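You operate a simulated robot arm through the tools that you are given. There is no shell and no other tool. Be economical: measure what you need, move in short steps, check, and stop when the job is done.

You run a simulated robot arm. Do the job below in one go: nothing can be reset, and whatever is moved stays where it is left.

TASK
Cool the red and green jam jars in the tub's tap bay, then lift both out on to the board.
Fine: red in the inner cell, green in the outer; both go in before either comes out; lift them by the wooden knob. Set down upright: what you pick out.

Only the result counts: the job must be done as asked and must still hold three seconds after the hand-in. Knocking over, shifting, dropping, spilling or breaking anything else fails it.

THE ROBOT
A 6-joint arm with a two-finger parallel gripper, fixed in place. Base frame: the origin is at the foot of the arm, x ahead of it, y to its left, z up; the work surface is at about z = 910. Readings come in mm, rad, newtons and seconds.
With the tool pointing down near the work surface it reaches from about 480 to 880 mm from the base axis. Its first joint turns from -2.007 to 2.007 rad. Payload 4.2 kg.
The TCP is the grasp point between the finger pads, 23 mm short of the fingertips. In the tool frame z runs along the fingers and y along their closing line. The gripper opens to 94 mm. The fingers are 38 mm wide and 10 mm thick; the gripper's body (54 by 96 mm) begins 39 mm behind the TCP.
Orientation is that of the tool frame in the base frame, as a unit quaternion [x, y, z, w]. With the fingers straight down and closing along the base's y, the tool's x points along the base's -x, its y along +y and its z along -z.

THE INTERFACE
- The arm moves only by the tool apply_moves. Its argument "rows" is a list of rows, each a list of 3 entries, a list of its own where there are three numbers: the opening, from 0 (shut) to 1 (fully open), then the shift along the tool's x, y, z in mm, then the turn, a rotation vector about the tool's x, y, z in rad. In form: [[claw, [dx, dy, dz], [wx, wy, wz]], ...]. A call has 1 to 20 rows; each row shifts and turns the commanded pose from where the row before left it, along the tool's axes as they then stand. Rows are played at 5 a second. More than 50 mm and 0.15 rad between two rows, or a gripper value outside its range, and nothing of the call is played. A pose out of reach is approached as far as the arm can. The call stops where the force on the tool passes 40 N (or 10 N more than at its start, if that is more) or the arm is blocked; 0.2 s more then pass. The fingers move at their own pace (about 108 mm/s each) and stop on an object; they squeeze with about 27 N. The grip force told is the motor's: it shows also when the fingers shut on nothing. Time passes only in rows, and 0.2 s behind the last, so rows that do not move let the fingers close. It gives the time, the measured TCP pose, the force on the tool (base axes), the opening and the grip force at its end, in the units of the frame above (readings bear some noise), with the torque about the TCP (base axes, N m) and any sound that the robot's microphone picked up.
- Cameras (640 x 400 px; columns grow to the right, rows downward): "scene" is fixed at [220.8, -499.9, 1509.2]; the picture's right is [0.83, -0.55, 0.00], its down [-0.35, -0.53, -0.77] and it looks along [0.42, 0.64, -0.64] (base axes); focal length 356 px, centre (320, 200). "wrist" rides on the gripper at [86, 16, -75] in the tool frame; the picture's right is [-0.18, 0.98, 0.00], its down [-0.58, -0.11, -0.81] and it looks along [-0.79, -0.15, 0.59] (tool axes); focal length 243 px, centre (320, 200). There is no depth. A picture from a camera that has moved, and an enlarged one, comes with that camera's place and axes in the base frame and with its lens.
- get_image(camera): a new picture of that camera. No time passes.
- raise_lower(by): slides the trunk up (or, below 0, down) by that many mm; the arm rides with it, the base frame stays. It gives what a move gives, with no picture.
- enlarge(camera, box): a new picture of the part [left, top, right, bottom] of that camera's present view, enlarged. No time passes.
- sign_off(): hands the job in; it is judged then, once.

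Work in short steps. Places have to be worked out from the pictures, the camera data and where the tool is seen: move nearer, look again, correct. Check each grasp and each placing, and mend what went wrong. You have 120 turns and 84 pictures in all, those below and enlarged ones among them. Open the gripper and draw the arm clear of the work before you hand the job in, unless the task says otherwise; then end with one line.

The tools are called after "Emit:" as a command line: name --argument value ..., lists and objects as JSON in quotes. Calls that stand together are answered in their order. apply_moves: Moves the arm, as the interface text tells. Its arguments: {"type":"object","properties":{"rows":{"type":"array","items":{"type":"array"}}},"required":["rows"]} The other tools are called the same way: raise_lower (by) slides the trunk up or down; get_image (camera) takes a picture; enlarge (camera, box) takes an enlarged picture of a part of a camera's view; sign_off () hands the job in.

At the start:

```text
clock: 0.0
eef_pos: [584.5, -144.9, 1217.7]
ee_rot: [0.0, 1.0, 0.0, 0.0]
contact_force: [0.9, -0.4, 0.5]
wrist_torque: [-0.03, -0.01, 0.0]
gripper_width: 94.2
finger_force: 0.1
trunk travel left (down, up): [-750.0, 240.0]
```

scene: 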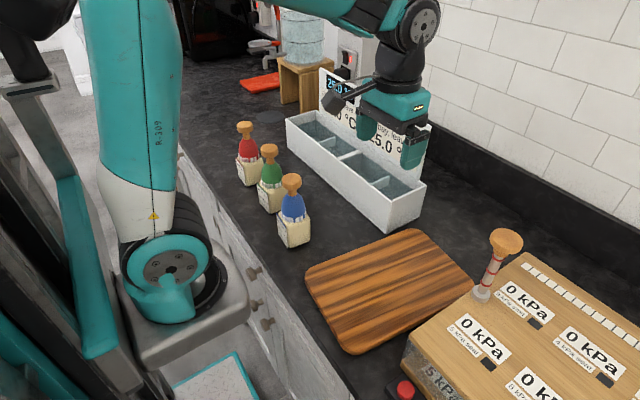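
wrist: 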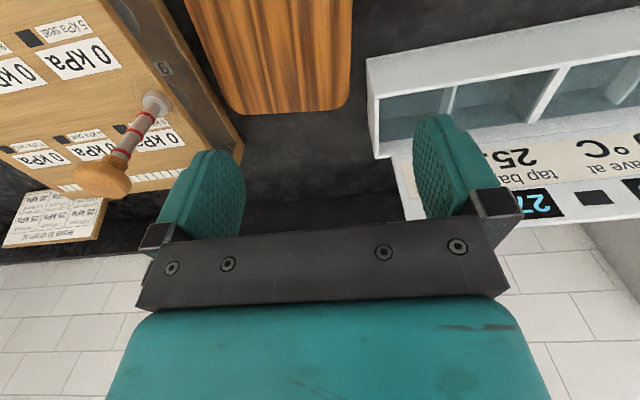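

The tub, the three jars and the board are visible; I enlarge to read the tub's labels and locate the jars.

Emit:
enlarge --camera "scene" --box '[220, 50, 450, 250]'

Emit:
enlarge --camera "scene" --box '[380, 220, 640, 400]'

```text
2.00 times, centred on (335, 150) of scene
camera zoom: at [220.8, -499.9, 1509.2], right [0.83, -0.55, 0.0], down [-0.35, -0.53, -0.77], along [0.42, 0.64, -0.64], focal length 711 px, centre (290, 300)
```

zoom: 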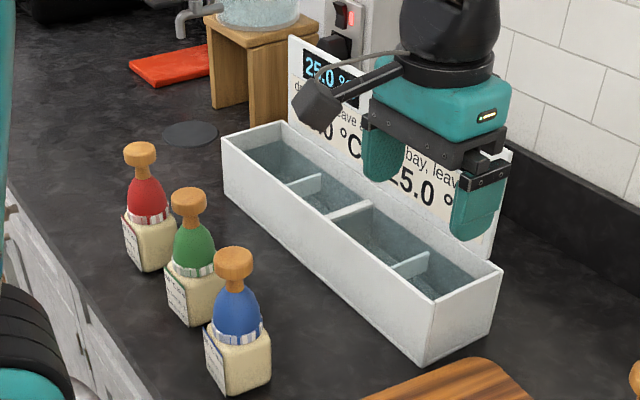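

```text
2.22 times, centred on (510, 310) of scene
camera zoom: at [220.8, -499.9, 1509.2], right [0.83, -0.55, 0.0], down [-0.35, -0.53, -0.77], along [0.42, 0.64, -0.64], focal length 790 px, centre (-102, -44)
```

zoom: 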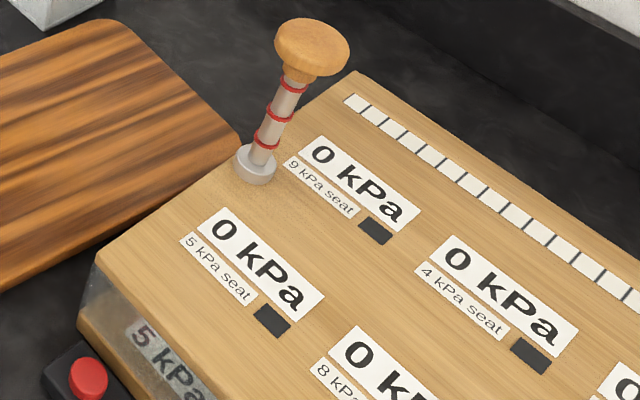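

I move the gripper over to above the tub's left front so the wrist camera can read the sign and the scene view clears.

Emit:
apply_moves --rows '[[1, [12, 45, 0], [0, 0, 0]], [1, [12, 45, 0], [0, 0, 0]], [1, [12, 45, 0], [0, 0, 0]], [1, [12, 45, 0], [0, 0, 0]], [1, [12, 45, 0], [0, 0, 0]], [1, [12, 45, 0], [0, 0, 0]]]'

Emit:
get_image --camera "wrist"

Emit:
get_image --camera "scene"

```text
clock: 1.4
eef_pos: [511.6, 123.0, 1218.2]
ee_rot: [0.001, 1.0, 0.0, 0.0]
contact_force: [-1.2, -0.8, 0.5]
wrist_torque: [0.02, 0.01, 0.03]
gripper_width: 94.0
finger_force: 0.1
trunk travel left (down, up): [-750.0, 240.0]
```

```text
79 pictures are left
camera wrist: at [425.5, 140.2, 1293.4], right [0.19, 0.98, 0.0], down [0.58, -0.11, 0.81], along [0.79, -0.15, -0.59], focal length 243 px, centre (320, 200)
```

wrist: 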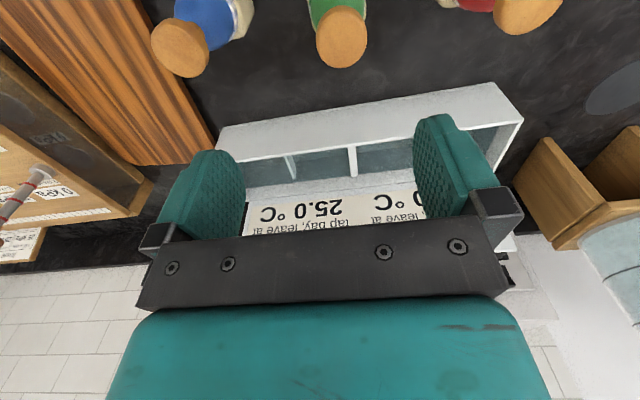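

```text
78 pictures are left
```

scene: 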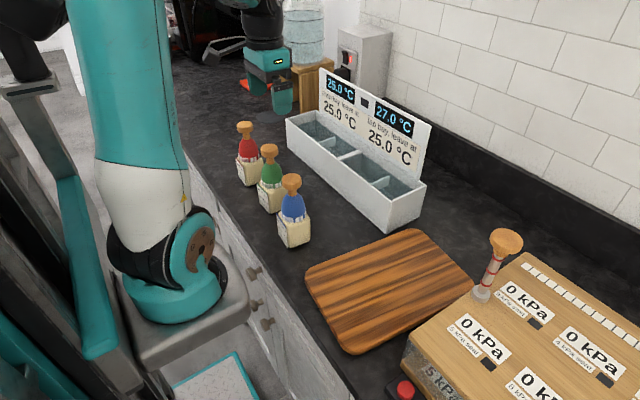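

Emit:
enlarge --camera "scene" --box '[280, 55, 440, 155]'

Emit:
enlarge --camera "scene" --box '[225, 110, 325, 260]'

Emit:
enlarge --camera "scene" --box '[280, 100, 430, 240]'

```text
4.00 times, centred on (360, 105) of scene
camera zoom: at [220.8, -499.9, 1509.2], right [0.83, -0.55, 0.0], down [-0.35, -0.53, -0.77], along [0.42, 0.64, -0.64], focal length 1423 px, centre (160, 580)
```

zoom: 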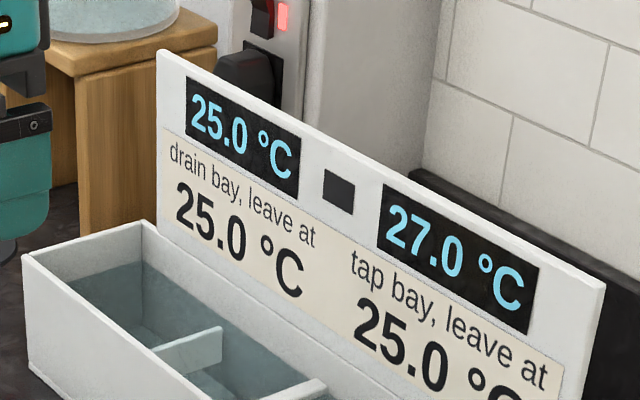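

```text
2.67 times, centred on (275, 185) of scene
camera zoom: at [220.8, -499.9, 1509.2], right [0.83, -0.55, 0.0], down [-0.35, -0.53, -0.77], along [0.42, 0.64, -0.64], focal length 948 px, centre (440, 240)
```

zoom: 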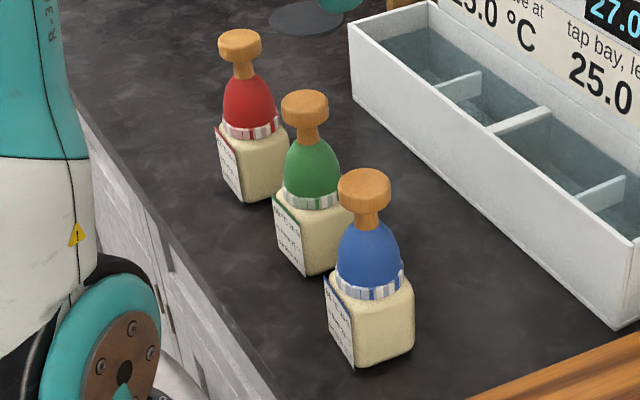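

```text
2.86 times, centred on (355, 170) of scene
camera zoom: at [220.8, -499.9, 1509.2], right [0.83, -0.55, 0.0], down [-0.35, -0.53, -0.77], along [0.42, 0.64, -0.64], focal length 1016 px, centre (220, 286)
```

zoom: 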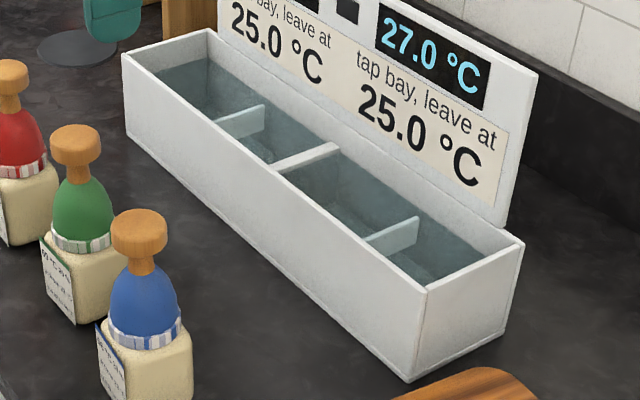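

The jars have labels on their robot-facing side; I zoom in on these and on the card by the wall.

Emit:
enlarge --camera "scene" --box '[232, 150, 272, 190]'

Emit:
enlarge --camera "scene" --box '[252, 175, 292, 215]'

Emit:
enlarge --camera "scene" --box '[272, 205, 312, 250]'

```text
10.00 times, centred on (252, 170) of scene
camera zoom: at [220.8, -499.9, 1509.2], right [0.83, -0.55, 0.0], down [-0.35, -0.53, -0.77], along [0.42, 0.64, -0.64], focal length 3557 px, centre (1000, 500)
```

zoom: 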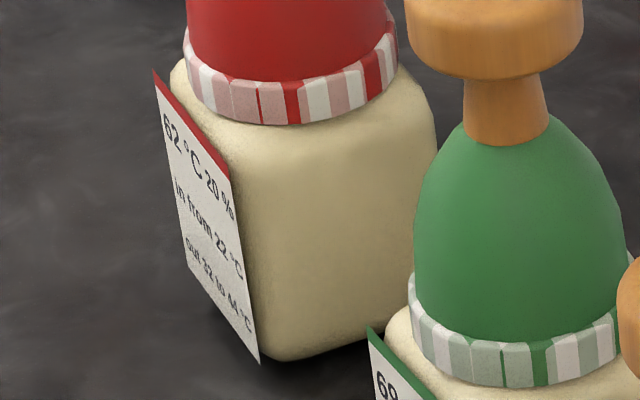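

```text
10.00 times, centred on (272, 195) of scene
camera zoom: at [220.8, -499.9, 1509.2], right [0.83, -0.55, 0.0], down [-0.35, -0.53, -0.77], along [0.42, 0.64, -0.64], focal length 3557 px, centre (800, 250)
```

zoom: 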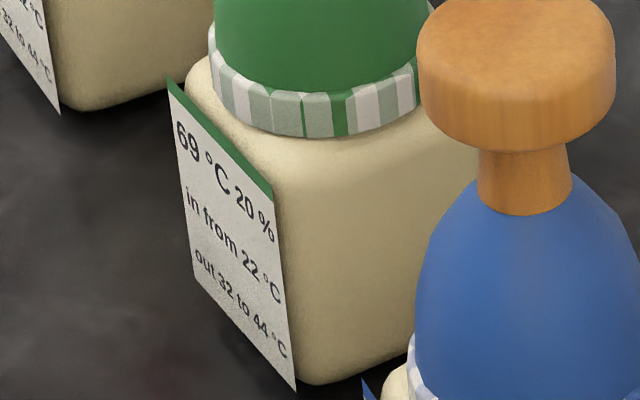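

```text
8.89 times, centred on (292, 228) of scene
camera zoom: at [220.8, -499.9, 1509.2], right [0.83, -0.55, 0.0], down [-0.35, -0.53, -0.77], along [0.42, 0.64, -0.64], focal length 3162 px, centre (569, -44)
```

zoom: 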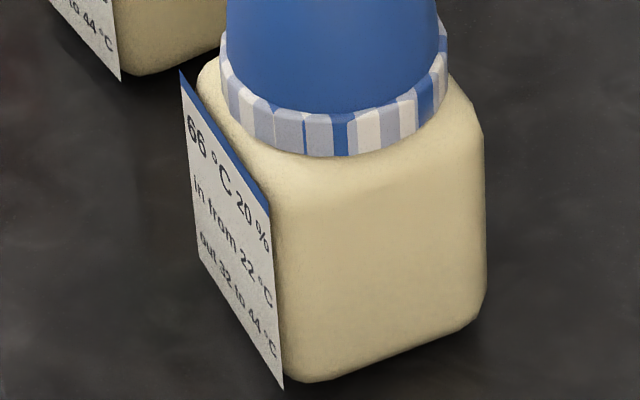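

Labels: red 62 °C 20 %, green 69 °C 20 %, in from 22 °C, out 32–44 °C. The tap bay must be left at 25.0 °C, so I look for how the water can be tempered – the area at the back and the card on the right.

Emit:
enlarge --camera "scene" --box '[170, 0, 400, 140]'

Emit:
enlarge --camera "wrist" --box '[490, 60, 640, 260]'

Emit:
enlarge --camera "wrist" --box '[0, 120, 160, 260]'

```text
2.78 times, centred on (285, 70) of scene
camera zoom: at [220.8, -499.9, 1509.2], right [0.83, -0.55, 0.0], down [-0.35, -0.53, -0.77], along [0.42, 0.64, -0.64], focal length 990 px, centre (417, 562)
```

zoom: 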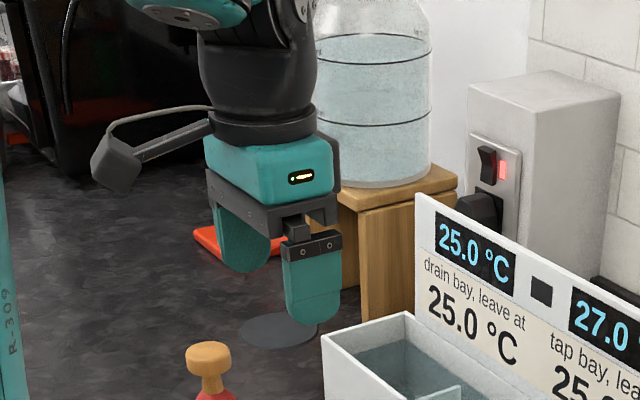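

```text
2.00 times, centred on (565, 160) of wrist
camera zoom: at [425.5, 140.2, 1293.4], right [0.19, 0.98, 0.0], down [0.58, -0.11, 0.81], along [0.79, -0.15, -0.59], focal length 485 px, centre (-170, 280)
```

zoom: 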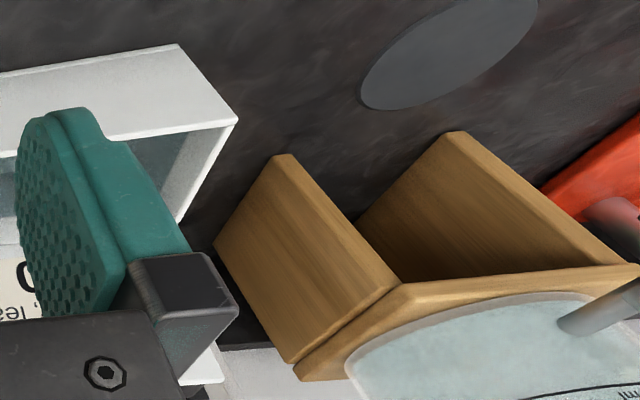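

```text
2.86 times, centred on (80, 190) of wrist
camera zoom: at [425.5, 140.2, 1293.4], right [0.19, 0.98, 0.0], down [0.58, -0.11, 0.81], along [0.79, -0.15, -0.59], focal length 693 px, centre (1006, 229)
```

zoom: 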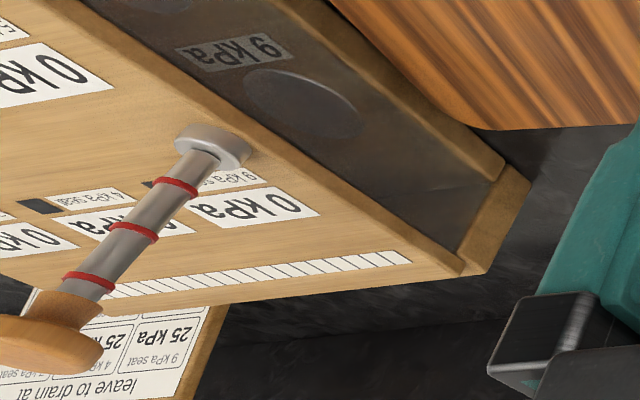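

The bay reads 27.0 while it should be left at 25.0; I look from above over the tub to measure the cells and see whether readings drift with time.

Emit:
apply_moves --rows '[[1, [-21, -17, -8], [0, 0, 0]], [1, [-21, -17, -8], [0, 0, 0]], [1, [-21, -17, -8], [0, 0, 0]], [1, [-21, -17, -8], [0, 0, 0]], [1, [-21, -15, -8], [0, 0, 0]], [1, [0, 0, 0], [0, 0, 0]], [1, [0, 0, 0], [0, 0, 0]], [1, [0, 0, 0], [0, 0, 0]], [1, [0, 0, 0], [0, 0, 0]], [1, [0, 0, 0], [0, 0, 0]], [1, [0, 0, 0], [0, 0, 0]]]'

Emit:
get_image --camera "wrist"

Emit:
get_image --camera "scene"

```text
clock: 3.8
eef_pos: [617.6, 40.6, 1257.4]
ee_rot: [0.0, 1.0, 0.0, 0.0]
contact_force: [-0.7, 0.7, 0.3]
wrist_torque: [0.02, -0.02, 0.0]
gripper_width: 93.9
finger_force: 0.0
trunk travel left (down, up): [-750.0, 240.0]
```

```text
68 pictures are left
camera wrist: at [531.0, 57.1, 1332.2], right [0.18, 0.98, 0.0], down [0.58, -0.11, 0.81], along [0.79, -0.15, -0.59], focal length 243 px, centre (320, 200)
```

wrist: 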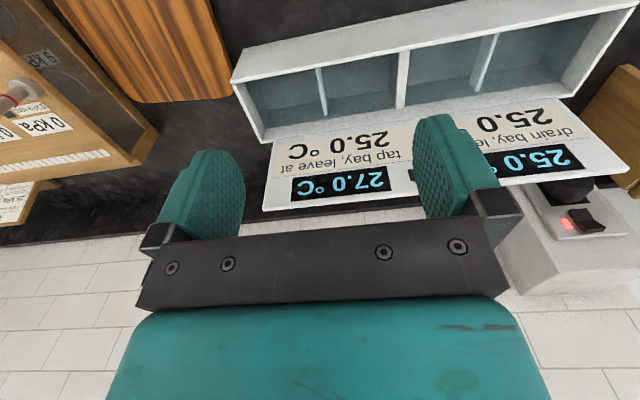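

```text
67 pictures are left
```

scene: 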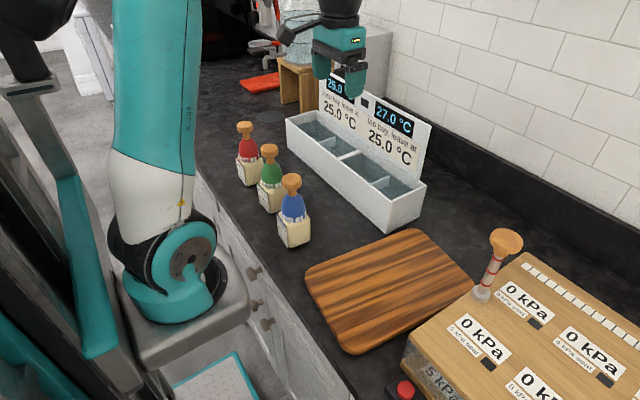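

Readings stay put. I look at the right-hand side (red button, card) with the wrist camera in case something there governs the tub.

Emit:
apply_moves --rows '[[1, [10, -48, 0], [0, 0, 0]], [1, [10, -48, 0], [0, 0, 0]], [1, [10, -48, 0], [0, 0, 0]], [1, [10, -48, 0], [0, 0, 0]], [1, [10, -48, 0], [0, 0, 0]], [1, [10, -48, 0], [0, 0, 0]], [1, [10, -48, 0], [0, 0, 0]]]'

Emit:
get_image --camera "wrist"

Emit:
enlarge --camera "wrist" --box '[0, 0, 320, 200]'

Emit:
enlarge --camera "scene" --box '[380, 340, 480, 400]'

```text
clock: 5.4
eef_pos: [546.7, -295.4, 1258.8]
ee_rot: [0.0, 1.0, 0.0, 0.0]
contact_force: [0.1, 0.3, 0.7]
wrist_torque: [0.02, -0.02, -0.02]
gripper_width: 94.2
finger_force: 0.0
trunk travel left (down, up): [-750.0, 240.0]
```

```text
66 pictures are left
camera wrist: at [460.3, -278.4, 1333.5], right [0.18, 0.98, 0.0], down [0.58, -0.11, 0.81], along [0.79, -0.15, -0.59], focal length 243 px, centre (320, 200)
```

wrist: 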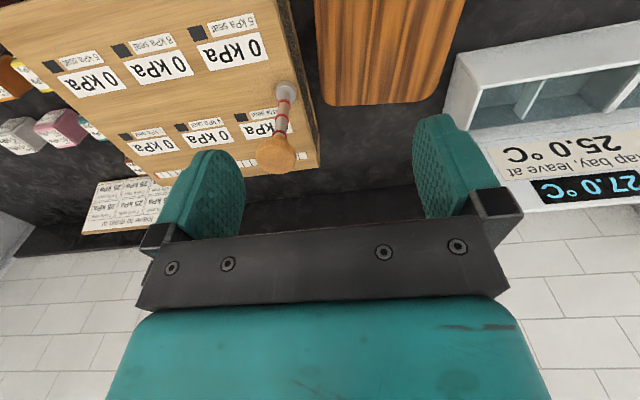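

```text
2.00 times, centred on (160, 100) of wrist
camera zoom: at [460.3, -278.4, 1333.5], right [0.18, 0.98, 0.0], down [0.58, -0.11, 0.81], along [0.79, -0.15, -0.59], focal length 485 px, centre (640, 400)
```

zoom: 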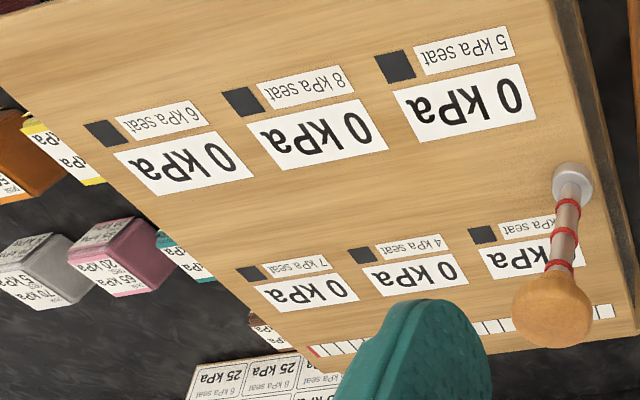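

```text
6.40 times, centred on (430, 370) of scene
camera zoom: at [220.8, -499.9, 1509.2], right [0.83, -0.55, 0.0], down [-0.35, -0.53, -0.77], along [0.42, 0.64, -0.64], focal length 2276 px, centre (-384, -888)
```

zoom: 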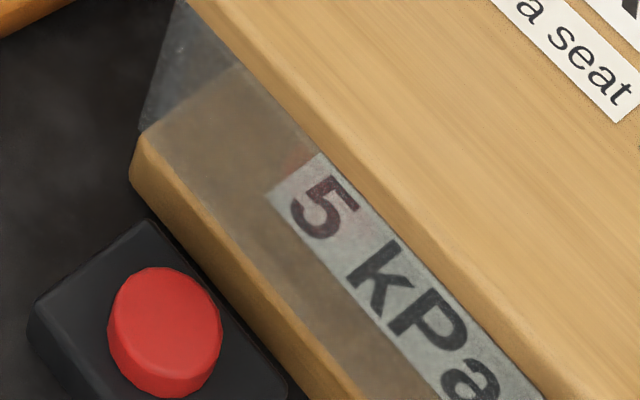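

The press is a separate station. I now inspect the box with the lit switch behind the tub.

Emit:
apply_moves --rows '[[1, [-4, 49, 0], [0, 0, 0]], [1, [-4, 49, 0], [0, 0, 0]], [1, [-4, 49, 0], [0, 0, 0]], [1, [-4, 49, 0], [0, 0, 0]], [1, [-4, 49, 0], [0, 0, 0]], [1, [-4, 49, 0], [0, 0, 0]], [1, [-4, 49, 0], [0, 0, 0]], [1, [-4, 49, 0], [0, 0, 0]], [1, [-4, 49, 0], [0, 0, 0]], [1, [-4, 49, 0], [0, 0, 0]], [1, [-4, 49, 0], [0, 0, 0]]]'

Emit:
get_image --camera "wrist"

Emit:
enlarge --camera "wrist" --box '[210, 60, 430, 240]'

```text
clock: 7.8
eef_pos: [593.3, 244.0, 1260.3]
ee_rot: [0.001, 1.0, 0.0, 0.0]
contact_force: [0.2, 0.5, 0.5]
wrist_torque: [0.04, 0.0, 0.0]
gripper_width: 93.8
finger_force: 0.1
trunk travel left (down, up): [-750.0, 240.0]
```

```text
63 pictures are left
camera wrist: at [504.6, 261.1, 1335.1], right [0.19, 0.98, 0.0], down [0.58, -0.11, 0.81], along [0.79, -0.15, -0.59], focal length 243 px, centre (320, 200)
```

wrist: 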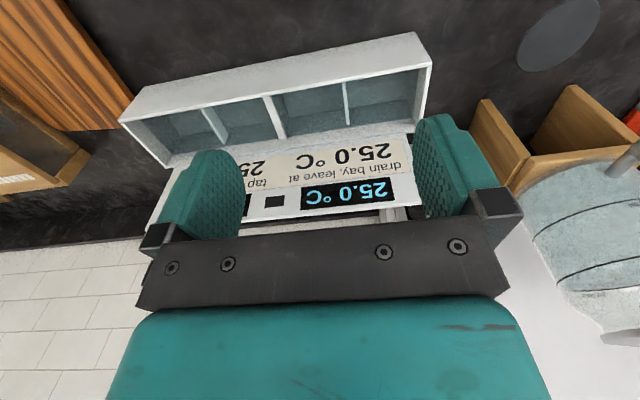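

```text
2.22 times, centred on (320, 150) of wrist
camera zoom: at [504.6, 261.1, 1335.1], right [0.19, 0.98, 0.0], down [0.58, -0.11, 0.81], along [0.79, -0.15, -0.59], focal length 539 px, centre (320, 311)
```

zoom: 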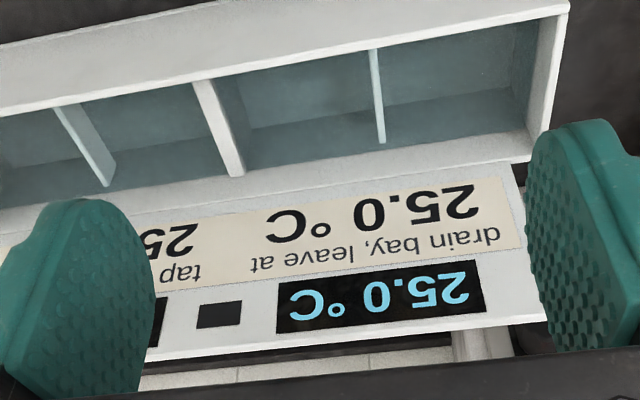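

I zoom the fixed camera on that switch box and the sign's middle square.

Emit:
enlarge --camera "scene" --box '[325, 20, 395, 90]'

Emit:
enlarge --camera "scene" --box '[370, 140, 440, 240]'

```text
5.71 times, centred on (360, 55) of scene
camera zoom: at [220.8, -499.9, 1509.2], right [0.83, -0.55, 0.0], down [-0.35, -0.53, -0.77], along [0.42, 0.64, -0.64], focal length 2033 px, centre (91, 1029)
```

zoom: 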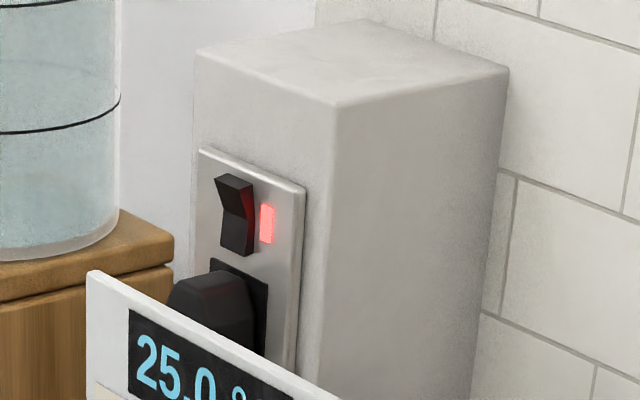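

```text
4.00 times, centred on (405, 190) of scene
camera zoom: at [220.8, -499.9, 1509.2], right [0.83, -0.55, 0.0], down [-0.35, -0.53, -0.77], along [0.42, 0.64, -0.64], focal length 1423 px, centre (-20, 240)
```

zoom: 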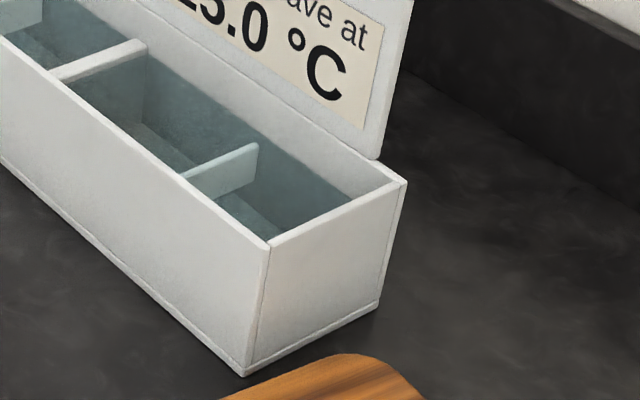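

Nothing else bears on the tub; I'll watch the readouts as jars go in. Now move over the red jar to measure its knob.

Emit:
apply_moves --rows '[[1, [33, 6, 20], [0, 0, 0]], [1, [33, 6, 20], [0, 0, 0]], [1, [32, 6, 20], [0, 0, 0]], [1, [0, 0, 0], [0, 0, 0]]]'

Emit:
get_image --camera "wrist"

Emit:
get_image --camera "scene"

```text
clock: 8.8
eef_pos: [494.0, 263.3, 1196.9]
ee_rot: [0.001, 1.0, 0.0, 0.001]
contact_force: [0.6, 0.2, 0.2]
wrist_torque: [-0.01, -0.01, 0.0]
gripper_width: 94.1
finger_force: 0.1
trunk travel left (down, up): [-750.0, 240.0]
```

```text
59 pictures are left
camera wrist: at [407.1, 279.3, 1273.6], right [0.18, 0.98, 0.0], down [0.58, -0.11, 0.81], along [0.79, -0.15, -0.59], focal length 243 px, centre (320, 200)
```

wrist: 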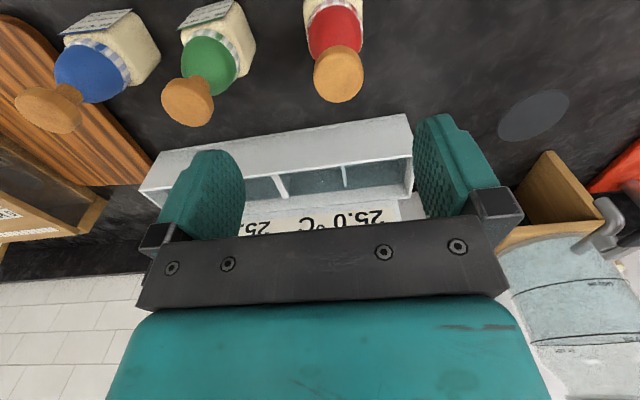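

```text
58 pictures are left
```

scene: 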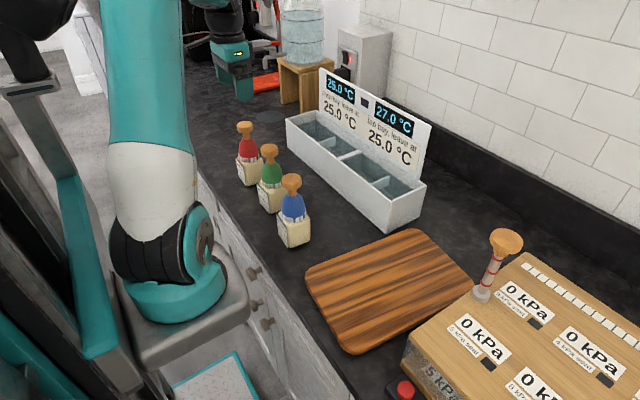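

Triangulating puts the red knob top at about (506, 276, 1079), green (505, 147), blue (492, 17). I move over red and take a check at lower height.

Emit:
apply_moves --rows '[[1, [-6, 6, 20], [0, 0, 0]], [1, [-6, 7, 25], [0, 0, 0]], [1, [0, 0, 0], [0, 0, 0]]]'

Emit:
get_image --camera "wrist"

Emit:
enlarge --camera "scene" --box '[200, 70, 300, 200]'

```text
clock: 9.6
eef_pos: [505.8, 276.0, 1151.8]
ee_rot: [-0.001, 1.0, 0.001, 0.0]
contact_force: [-0.1, -1.1, -0.2]
wrist_torque: [0.04, 0.0, -0.01]
gripper_width: 93.9
finger_force: 0.0
trunk travel left (down, up): [-750.0, 240.0]
```

```text
57 pictures are left
camera wrist: at [418.8, 292.0, 1227.9], right [0.18, 0.98, 0.0], down [0.58, -0.11, 0.81], along [0.79, -0.15, -0.59], focal length 243 px, centre (320, 200)
```

wrist: 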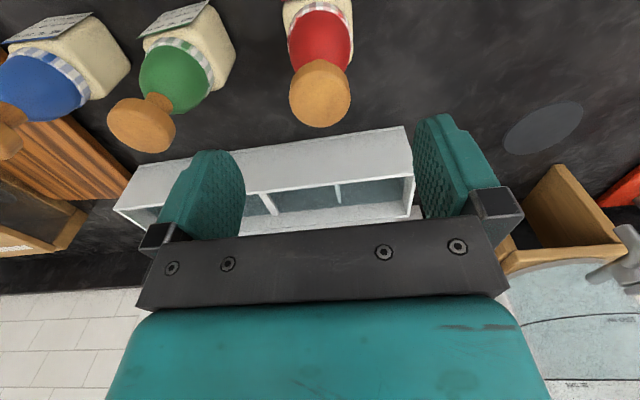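

```text
3.08 times, centred on (250, 135) of scene
camera zoom: at [220.8, -499.9, 1509.2], right [0.83, -0.55, 0.0], down [-0.35, -0.53, -0.77], along [0.42, 0.64, -0.64], focal length 1094 px, centre (535, 400)
```

zoom: 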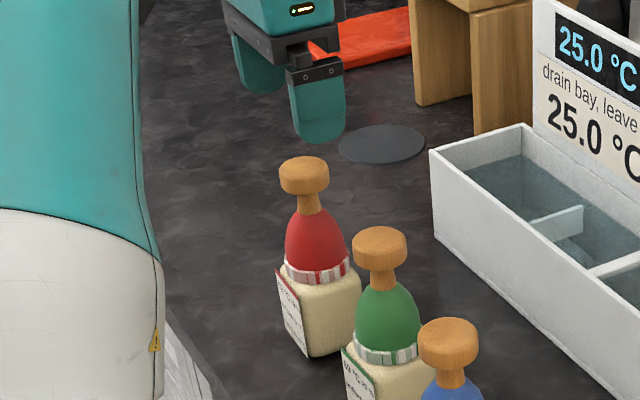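

The red knob is about (502, 277), top ≈1086. I descend to TCP z ≈ 1076 and close.

Emit:
apply_moves --rows '[[1, [1, 0, 25], [0, 0, 0]], [1, [2, 1, 25], [0, 0, 0]], [1, [0, 0, 26], [0, 0, 0]], [1, [0, 0, 0], [0, 0, 0]]]'

Emit:
get_image --camera "wrist"

Emit:
enlarge --camera "scene" --box '[215, 90, 285, 200]'

```text
clock: 10.6
eef_pos: [503.3, 276.1, 1076.7]
ee_rot: [0.0, 1.0, -0.001, 0.001]
contact_force: [0.9, -0.1, 0.1]
wrist_torque: [0.01, 0.0, 0.0]
gripper_width: 94.0
finger_force: 0.1
trunk travel left (down, up): [-750.0, 240.0]
```

```text
55 pictures are left
camera wrist: at [416.2, 293.1, 1151.8], right [0.18, 0.98, 0.0], down [0.58, -0.11, 0.81], along [0.79, -0.15, -0.59], focal length 243 px, centre (320, 200)
```

wrist: 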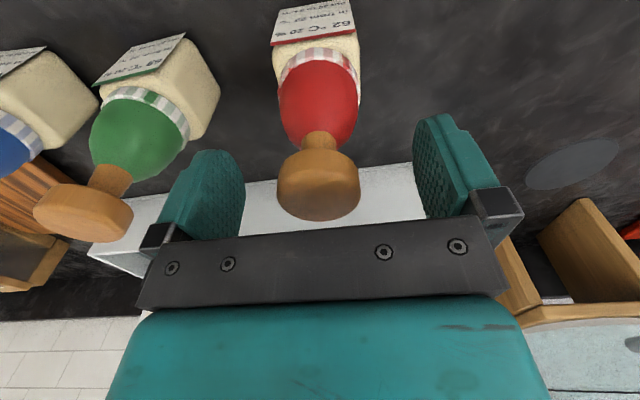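

```text
3.64 times, centred on (250, 145) of scene
camera zoom: at [220.8, -499.9, 1509.2], right [0.83, -0.55, 0.0], down [-0.35, -0.53, -0.77], along [0.42, 0.64, -0.64], focal length 1294 px, centre (574, 400)
```

zoom: 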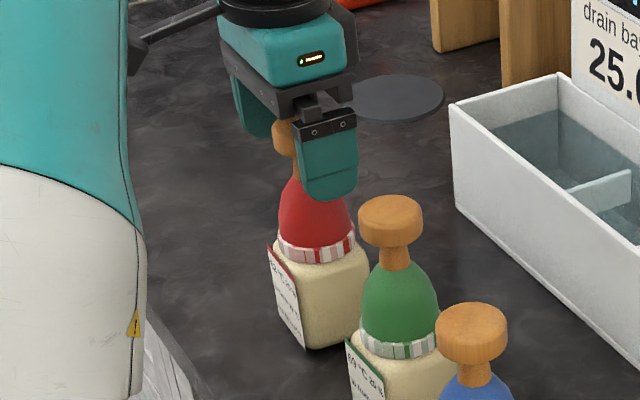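

The knob is centred between the pads. Close.

Emit:
apply_moves --rows '[[0.6, [0, 0, 0], [0, 0, 0]], [0.4, [0, 0, 0], [0, 0, 0]], [0.2, [0, 0, 0], [0, 0, 0]], [0.2, [0, 0, 0], [0, 0, 0]], [0.1, [0, 0, 0], [0, 0, 0]]]'

Emit:
enlarge --camera "wrist" --box '[200, 0, 440, 260]'

```text
clock: 11.8
eef_pos: [503.5, 276.1, 1077.3]
ee_rot: [0.0, 1.0, 0.0, -0.001]
contact_force: [0.4, -1.1, 0.4]
wrist_torque: [-0.03, -0.03, 0.04]
gripper_width: 39.1
finger_force: 26.5
trunk travel left (down, up): [-750.0, 240.0]
```

```text
1.54 times, centred on (320, 130) of wrist
camera zoom: at [416.3, 293.1, 1151.9], right [0.18, 0.98, 0.0], down [0.58, -0.11, 0.81], along [0.79, -0.15, -0.59], focal length 373 px, centre (320, 308)
```

zoom: 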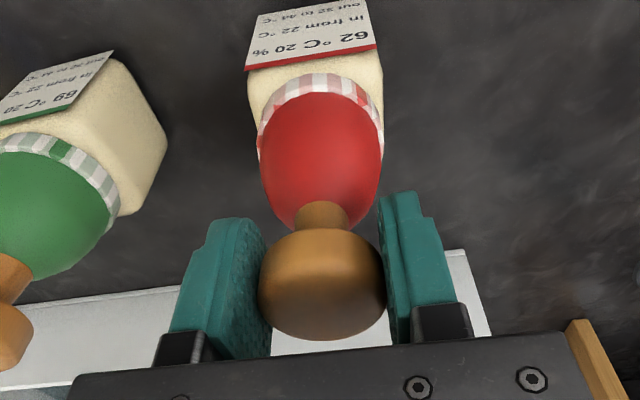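

Grip holds (39 mm, 26 N). Lift red straight up.

Emit:
apply_moves --rows '[[0.1, [0, 0, -10], [0, 0, 0]], [0.1, [0, 0, -25], [0, 0, 0]], [0.1, [0, 0, -35], [0, 0, 0]], [0.1, [0, 0, -35], [0, 0, 0]], [0.1, [0, 0, -35], [0, 0, 0]], [0.1, [0, 0, 0], [0, 0, 0]]]'

Emit:
get_image --camera "scene"

```text
clock: 13.2
eef_pos: [503.5, 277.1, 1216.3]
ee_rot: [0.0, 1.0, 0.0, -0.001]
contact_force: [0.0, -0.2, -4.8]
wrist_torque: [-0.03, -0.01, -0.01]
gripper_width: 39.4
finger_force: 26.9
trunk travel left (down, up): [-750.0, 240.0]
```

```text
52 pictures are left
```

scene: 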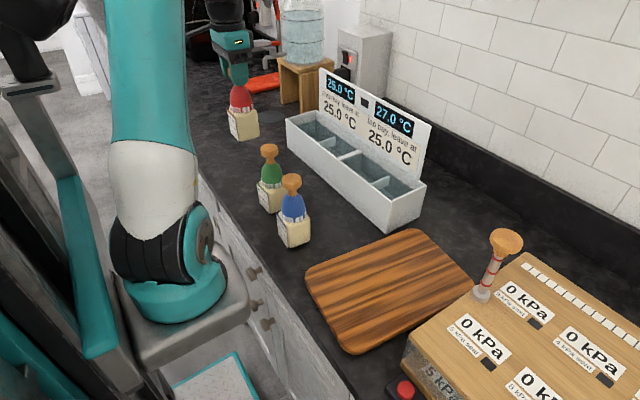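

Red hangs upright. I carry it over to the inner tap cell at about (728, 79).

Emit:
apply_moves --rows '[[0.1, [-20, -18, 0], [0, 0, 0]], [0.1, [-32, -28, 0], [0, 0, 0]], [0.1, [-32, -28, 0], [0, 0, 0]], [0.1, [-32, -28, 0], [0, 0, 0]], [0.1, [-32, -28, 0], [0, 0, 0]], [0.1, [-32, -28, 0], [0, 0, 0]], [0.1, [-28, -25, 0], [0, 0, 0]], [0.1, [-16, -15, 0], [0, 0, 0]], [0.1, [0, 0, 0], [0, 0, 0]], [0.1, [0, 0, 0], [0, 0, 0]]]'

Emit:
enlarge --camera "scene" --box '[280, 40, 440, 240]'

Emit:
get_image --camera "wrist"

```text
clock: 15.4
eef_pos: [728.2, 78.1, 1215.0]
ee_rot: [0.0, 1.0, 0.001, 0.001]
contact_force: [0.2, -0.6, -5.5]
wrist_torque: [-0.01, 0.06, 0.01]
gripper_width: 39.1
finger_force: 27.0
trunk travel left (down, up): [-750.0, 240.0]
```

```text
2.00 times, centred on (360, 140) of scene
camera zoom: at [220.8, -499.9, 1509.2], right [0.83, -0.55, 0.0], down [-0.35, -0.53, -0.77], along [0.42, 0.64, -0.64], focal length 711 px, centre (240, 320)
```

zoom: 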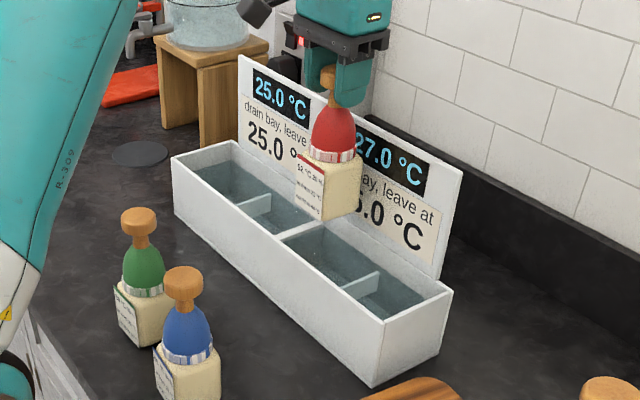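

```text
50 pictures are left
camera wrist: at [641.1, 94.5, 1290.9], right [0.18, 0.98, 0.0], down [0.58, -0.11, 0.81], along [0.79, -0.15, -0.59], focal length 243 px, centre (320, 200)
```

wrist: 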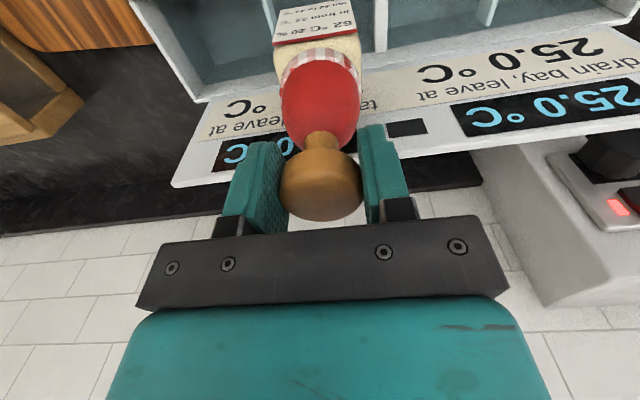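

Red is centred over the inner cell (y from about 29 to 131). Lower it gently.

Emit:
apply_moves --rows '[[0.1, [0, 1, 25], [0, 0, 0]], [0.1, [0, 0, 30], [0, 0, 0]], [0.1, [0, 0, 30], [0, 0, 0]], [0.1, [0, 0, 20], [0, 0, 0]], [0.1, [0, 0, 10], [0, 0, 0]], [0.1, [0, 0, 0], [0, 0, 0]]]'

Emit:
enlarge --camera "scene" --box '[280, 40, 440, 240]'

```text
clock: 16.8
eef_pos: [728.1, 79.4, 1100.0]
ee_rot: [0.0, 1.0, 0.0, 0.0]
contact_force: [-1.1, -0.3, -4.6]
wrist_torque: [-0.04, 0.03, 0.02]
gripper_width: 39.1
finger_force: 26.6
trunk travel left (down, up): [-750.0, 240.0]
```

```text
2.00 times, centred on (360, 140) of scene
camera zoom: at [220.8, -499.9, 1509.2], right [0.83, -0.55, 0.0], down [-0.35, -0.53, -0.77], along [0.42, 0.64, -0.64], focal length 711 px, centre (240, 320)
```

zoom: 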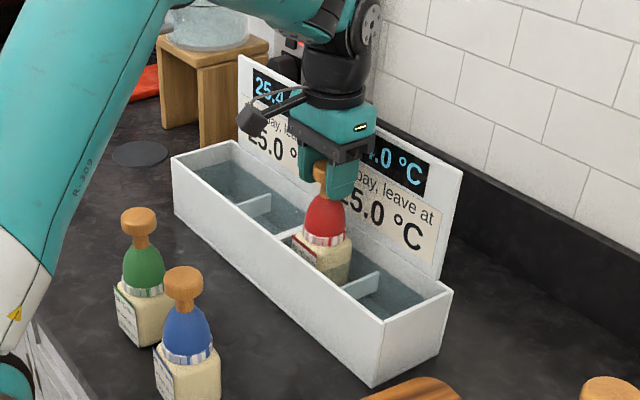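

The tap bay's reading has already changed; continue lowering to the floor.

Emit:
apply_moves --rows '[[0.1, [0, 0, 6], [0, 0, 0]], [0.1, [0, 0, 5], [0, 0, 0]], [0.1, [0, 0, 3], [0, 0, 0]], [0.1, [0, 0, 2], [0, 0, 0]], [0.1, [0, 0, 2], [0, 0, 0]], [0.1, [0, 0, 2], [0, 0, 0]], [0.1, [0, 0, 1.5], [0, 0, 0]], [0.1, [0, 0, 1.5], [0, 0, 0]]]'

Emit:
enlarge --camera "scene" --box '[320, 60, 430, 180]'

```text
clock: 18.6
eef_pos: [727.9, 78.8, 1081.8]
ee_rot: [0.0, 1.0, 0.001, 0.002]
contact_force: [2.0, -3.9, 19.9]
wrist_torque: [-0.06, -0.16, 0.06]
gripper_width: 39.6
finger_force: 27.3
trunk travel left (down, up): [-750.0, 240.0]
```

```text
3.33 times, centred on (375, 120) of scene
camera zoom: at [220.8, -499.9, 1509.2], right [0.83, -0.55, 0.0], down [-0.35, -0.53, -0.77], along [0.42, 0.64, -0.64], focal length 1186 px, centre (137, 467)
```

zoom: 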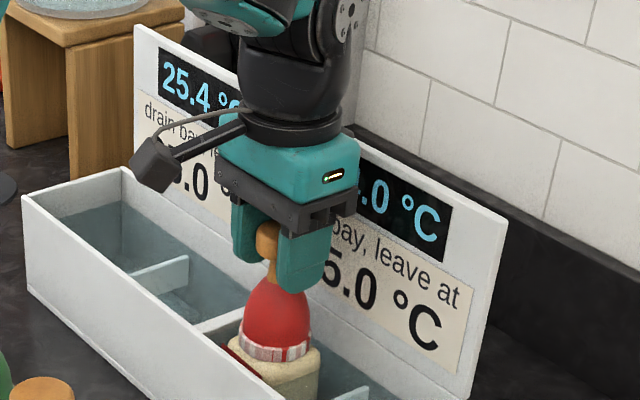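

It rests on the floor (z≈1082). I ease off slightly and open, then rise.

Emit:
apply_moves --rows '[[0.1, [0, 0, -1.5], [0, 0, 0]], [0.6, [0, 0, 0], [0, 0, 0]], [0.8, [0, 0, 0], [0, 0, 0]], [0.8, [0, 0, -20], [0, 0, 0]], [0.8, [0, 0, -40], [0, 0, 0]], [0.8, [0, 0, -45], [0, 0, 0]], [0.8, [0, 0, -45], [0, 0, 0]], [0.8, [45, 0, -10], [0, 0, 0]], [0.8, [45, 0, 0], [0, 0, 0]], [0.8, [45, 0, 0], [0, 0, 0]]]'

Emit:
enlarge --camera "scene" --box '[280, 40, 440, 240]'

```text
clock: 20.8
eef_pos: [592.2, 79.7, 1239.3]
ee_rot: [0.001, 1.0, 0.0, -0.001]
contact_force: [0.5, -0.5, -0.4]
wrist_torque: [0.01, 0.02, -0.03]
gripper_width: 75.2
finger_force: 0.0
trunk travel left (down, up): [-750.0, 240.0]
```

```text
2.00 times, centred on (360, 140) of scene
camera zoom: at [220.8, -499.9, 1509.2], right [0.83, -0.55, 0.0], down [-0.35, -0.53, -0.77], along [0.42, 0.64, -0.64], focal length 711 px, centre (240, 320)
```

zoom: 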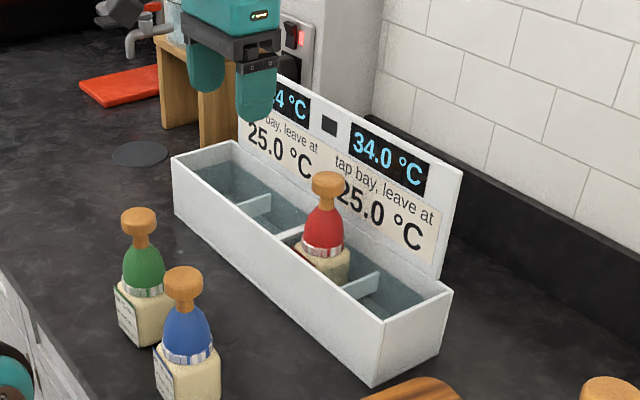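

Tap bay 34.0 °C (62 °C × 20 % + 27 × 80 %), drain 25.4. Now over the green jar at about (503, 147).

Emit:
apply_moves --rows '[[1, [30, 22, 20], [0, 0, 0]], [1, [30, 22, 25], [0, 0, 0]], [1, [29, 23, 35], [0, 0, 0]], [1, [0, 0, 0], [0, 0, 0]]]'

Emit:
get_image --camera "wrist"

Emit:
enlarge --camera "scene" --box '[240, 60, 440, 230]'

```text
refused: row 3 steps farther than a row can; nothing moved
```

```text
46 pictures are left
camera wrist: at [505.1, 96.1, 1315.0], right [0.18, 0.98, 0.0], down [0.58, -0.11, 0.81], along [0.79, -0.15, -0.59], focal length 243 px, centre (320, 200)
```

wrist: 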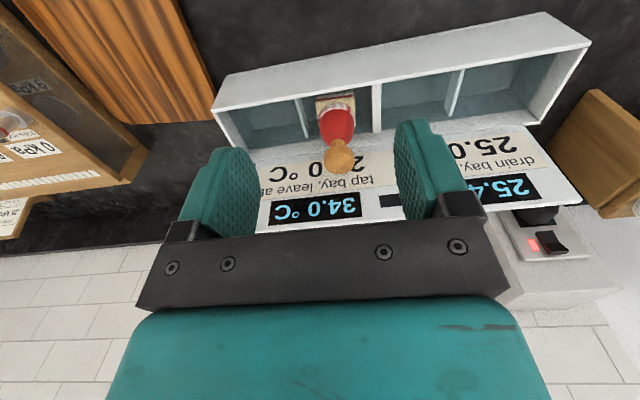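

```text
2.35 times, centred on (340, 145) of scene
camera zoom: at [220.8, -499.9, 1509.2], right [0.83, -0.55, 0.0], down [-0.35, -0.53, -0.77], along [0.42, 0.64, -0.64], focal length 837 px, centre (273, 329)
```

zoom: 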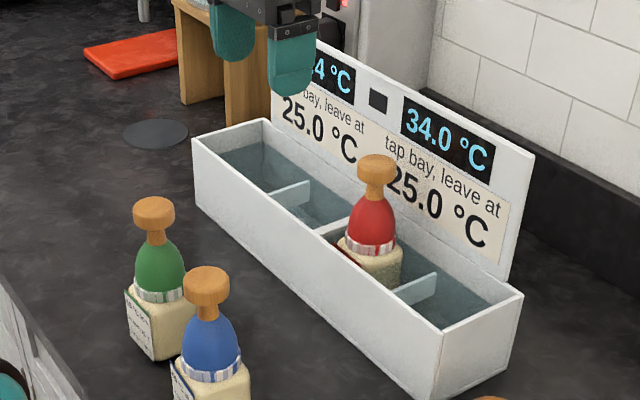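

The step was too long; I repeat it with shorter rows.

Emit:
apply_moves --rows '[[1, [22, 16, 18], [0, 0, 0]], [1, [22, 17, 20], [0, 0, 0]], [1, [22, 17, 20], [0, 0, 0]], [1, [23, 17, 22], [0, 0, 0]], [1, [0, 0, 0], [0, 0, 0]]]'

Emit:
get_image --camera "wrist"

```text
clock: 22.0
eef_pos: [503.3, 146.5, 1158.5]
ee_rot: [0.0, 1.0, 0.0, 0.0]
contact_force: [0.0, -0.2, 0.6]
wrist_torque: [0.01, -0.01, 0.0]
gripper_width: 94.2
finger_force: 0.0
trunk travel left (down, up): [-750.0, 240.0]
```

```text
44 pictures are left
camera wrist: at [416.2, 163.7, 1234.9], right [0.18, 0.98, 0.0], down [0.58, -0.11, 0.81], along [0.79, -0.15, -0.59], focal length 243 px, centre (320, 200)
```

wrist: 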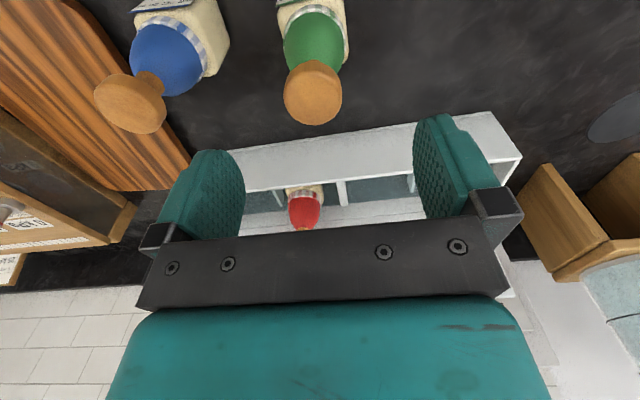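

Green's knob is at about (502, 142); adjust and descend.

Emit:
apply_moves --rows '[[1, [1, -4, 25], [0, 0, 0]], [1, [0, 0, 30], [0, 0, 0]], [1, [0, 0, 26], [0, 0, 0]], [1, [0, 0, 0], [0, 0, 0]]]'

Emit:
get_image --camera "wrist"

```text
clock: 23.0
eef_pos: [502.2, 141.2, 1077.8]
ee_rot: [0.0, 1.0, 0.0, 0.0]
contact_force: [0.4, 0.1, 0.9]
wrist_torque: [-0.01, -0.03, 0.01]
gripper_width: 94.0
finger_force: 0.1
trunk travel left (down, up): [-750.0, 240.0]
```

```text
43 pictures are left
camera wrist: at [415.4, 158.6, 1153.5], right [0.18, 0.98, 0.0], down [0.58, -0.11, 0.81], along [0.79, -0.15, -0.59], focal length 243 px, centre (320, 200)
```

wrist: 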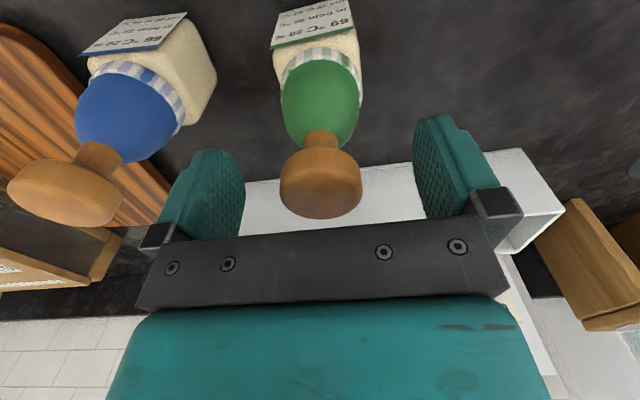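

Well centred, same as red. Close and lift.

Emit:
apply_moves --rows '[[0.6, [0, 0, 0], [0, 0, 0]], [0.4, [0, 0, 0], [0, 0, 0]], [0.2, [0, 0, 0], [0, 0, 0]], [0.1, [0, 0, 0], [0, 0, 0]], [0.1, [0, 0, 0], [0, 0, 0]], [0.1, [0, 0, -10], [0, 0, 0]], [0.1, [0, 0, -25], [0, 0, 0]], [0.1, [0, 0, -40], [0, 0, 0]], [0.1, [0, 0, -40], [0, 0, 0]], [0.1, [0, 0, -40], [0, 0, 0]], [0.1, [0, 0, 0], [0, 0, 0]]]'

Emit:
get_image --camera "scene"

```text
clock: 25.4
eef_pos: [501.8, 143.9, 1234.4]
ee_rot: [0.0, 1.0, 0.0, 0.001]
contact_force: [0.0, 0.0, -6.1]
wrist_torque: [0.01, 0.01, -0.02]
gripper_width: 39.2
finger_force: 26.7
trunk travel left (down, up): [-750.0, 240.0]
```

```text
42 pictures are left
```

scene: 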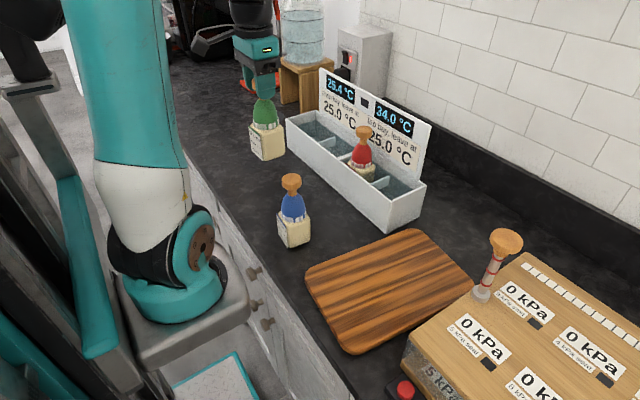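

Green lifted. Carry to the outer tap cell at (728, −30).

Emit:
apply_moves --rows '[[0.1, [-20, -16, 0], [0, 0, 0]], [0.1, [-32, -24, 0], [0, 0, 0]], [0.1, [-32, -24, 0], [0, 0, 0]], [0.1, [-32, -25, 0], [0, 0, 0]], [0.1, [-32, -25, 0], [0, 0, 0]], [0.1, [-32, -25, 0], [0, 0, 0]], [0.1, [-28, -20, 0], [0, 0, 0]], [0.1, [-18, -15, 0], [0, 0, 0]], [0.1, [0, 0, 0], [0, 0, 0]], [0.1, [0, 0, 0], [0, 0, 0]]]'

Emit:
get_image --camera "wrist"

Emit:
enlarge --camera "scene" --box '[280, 40, 440, 240]'

```text
clock: 27.6
eef_pos: [729.5, -30.5, 1233.3]
ee_rot: [-0.001, 1.0, 0.0, 0.0]
contact_force: [-0.6, -0.3, -4.6]
wrist_torque: [0.0, 0.02, 0.0]
gripper_width: 39.4
finger_force: 27.0
trunk travel left (down, up): [-750.0, 240.0]
```

```text
41 pictures are left
camera wrist: at [642.0, -14.9, 1308.7], right [0.18, 0.98, 0.0], down [0.58, -0.11, 0.81], along [0.79, -0.15, -0.59], focal length 243 px, centre (320, 200)
```

wrist: 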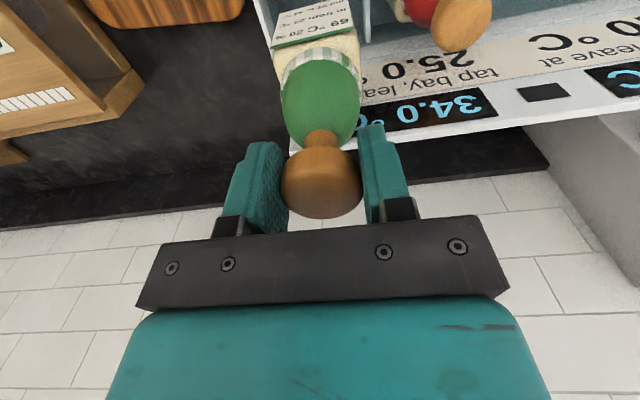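

```text
2.00 times, centred on (360, 140) of scene
camera zoom: at [220.8, -499.9, 1509.2], right [0.83, -0.55, 0.0], down [-0.35, -0.53, -0.77], along [0.42, 0.64, -0.64], focal length 711 px, centre (240, 320)
```

zoom: 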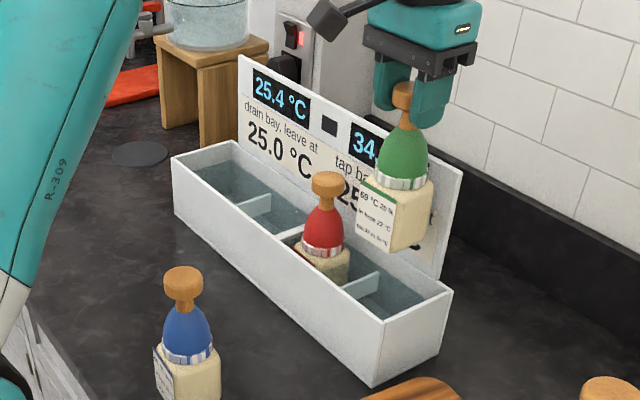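

Slightly shift to y ≈ −33 and lower.

Emit:
apply_moves --rows '[[0.1, [1, -3, 20], [0, 0, 0]], [0.1, [0, 0, 30], [0, 0, 0]], [0.1, [0, 0, 35], [0, 0, 0]], [0.1, [0, 0, 30], [0, 0, 0]], [0.1, [0, 0, 18], [0, 0, 0]], [0.1, [0, 0, 7], [0, 0, 0]], [0.1, [0, 0, 4], [0, 0, 0]], [0.1, [0, 0, 2], [0, 0, 0]], [0.1, [0, 0, 2], [0, 0, 0]], [0.1, [0, 0, 1.5], [0, 0, 0]], [0.1, [0, 0, 0], [0, 0, 0]]]'

Emit:
enlarge --camera "scene" --box '[280, 40, 440, 240]'

```text
clock: 30.0
eef_pos: [726.6, -35.7, 1086.9]
ee_rot: [0.001, 1.0, 0.0, 0.001]
contact_force: [-1.5, -1.8, 10.9]
wrist_torque: [0.14, 0.53, 0.07]
gripper_width: 39.3
finger_force: 27.2
trunk travel left (down, up): [-750.0, 240.0]
```

```text
2.00 times, centred on (360, 140) of scene
camera zoom: at [220.8, -499.9, 1509.2], right [0.83, -0.55, 0.0], down [-0.35, -0.53, -0.77], along [0.42, 0.64, -0.64], focal length 711 px, centre (240, 320)
```

zoom: 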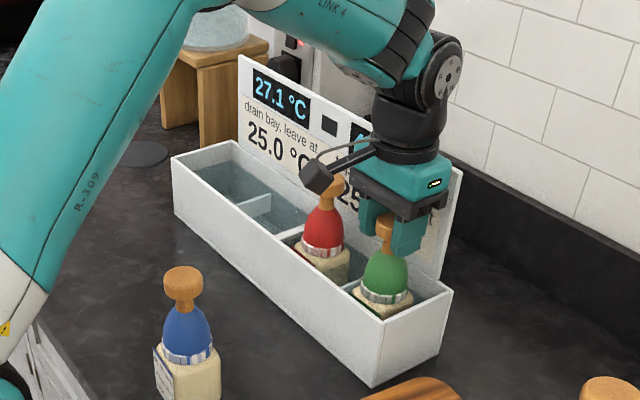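

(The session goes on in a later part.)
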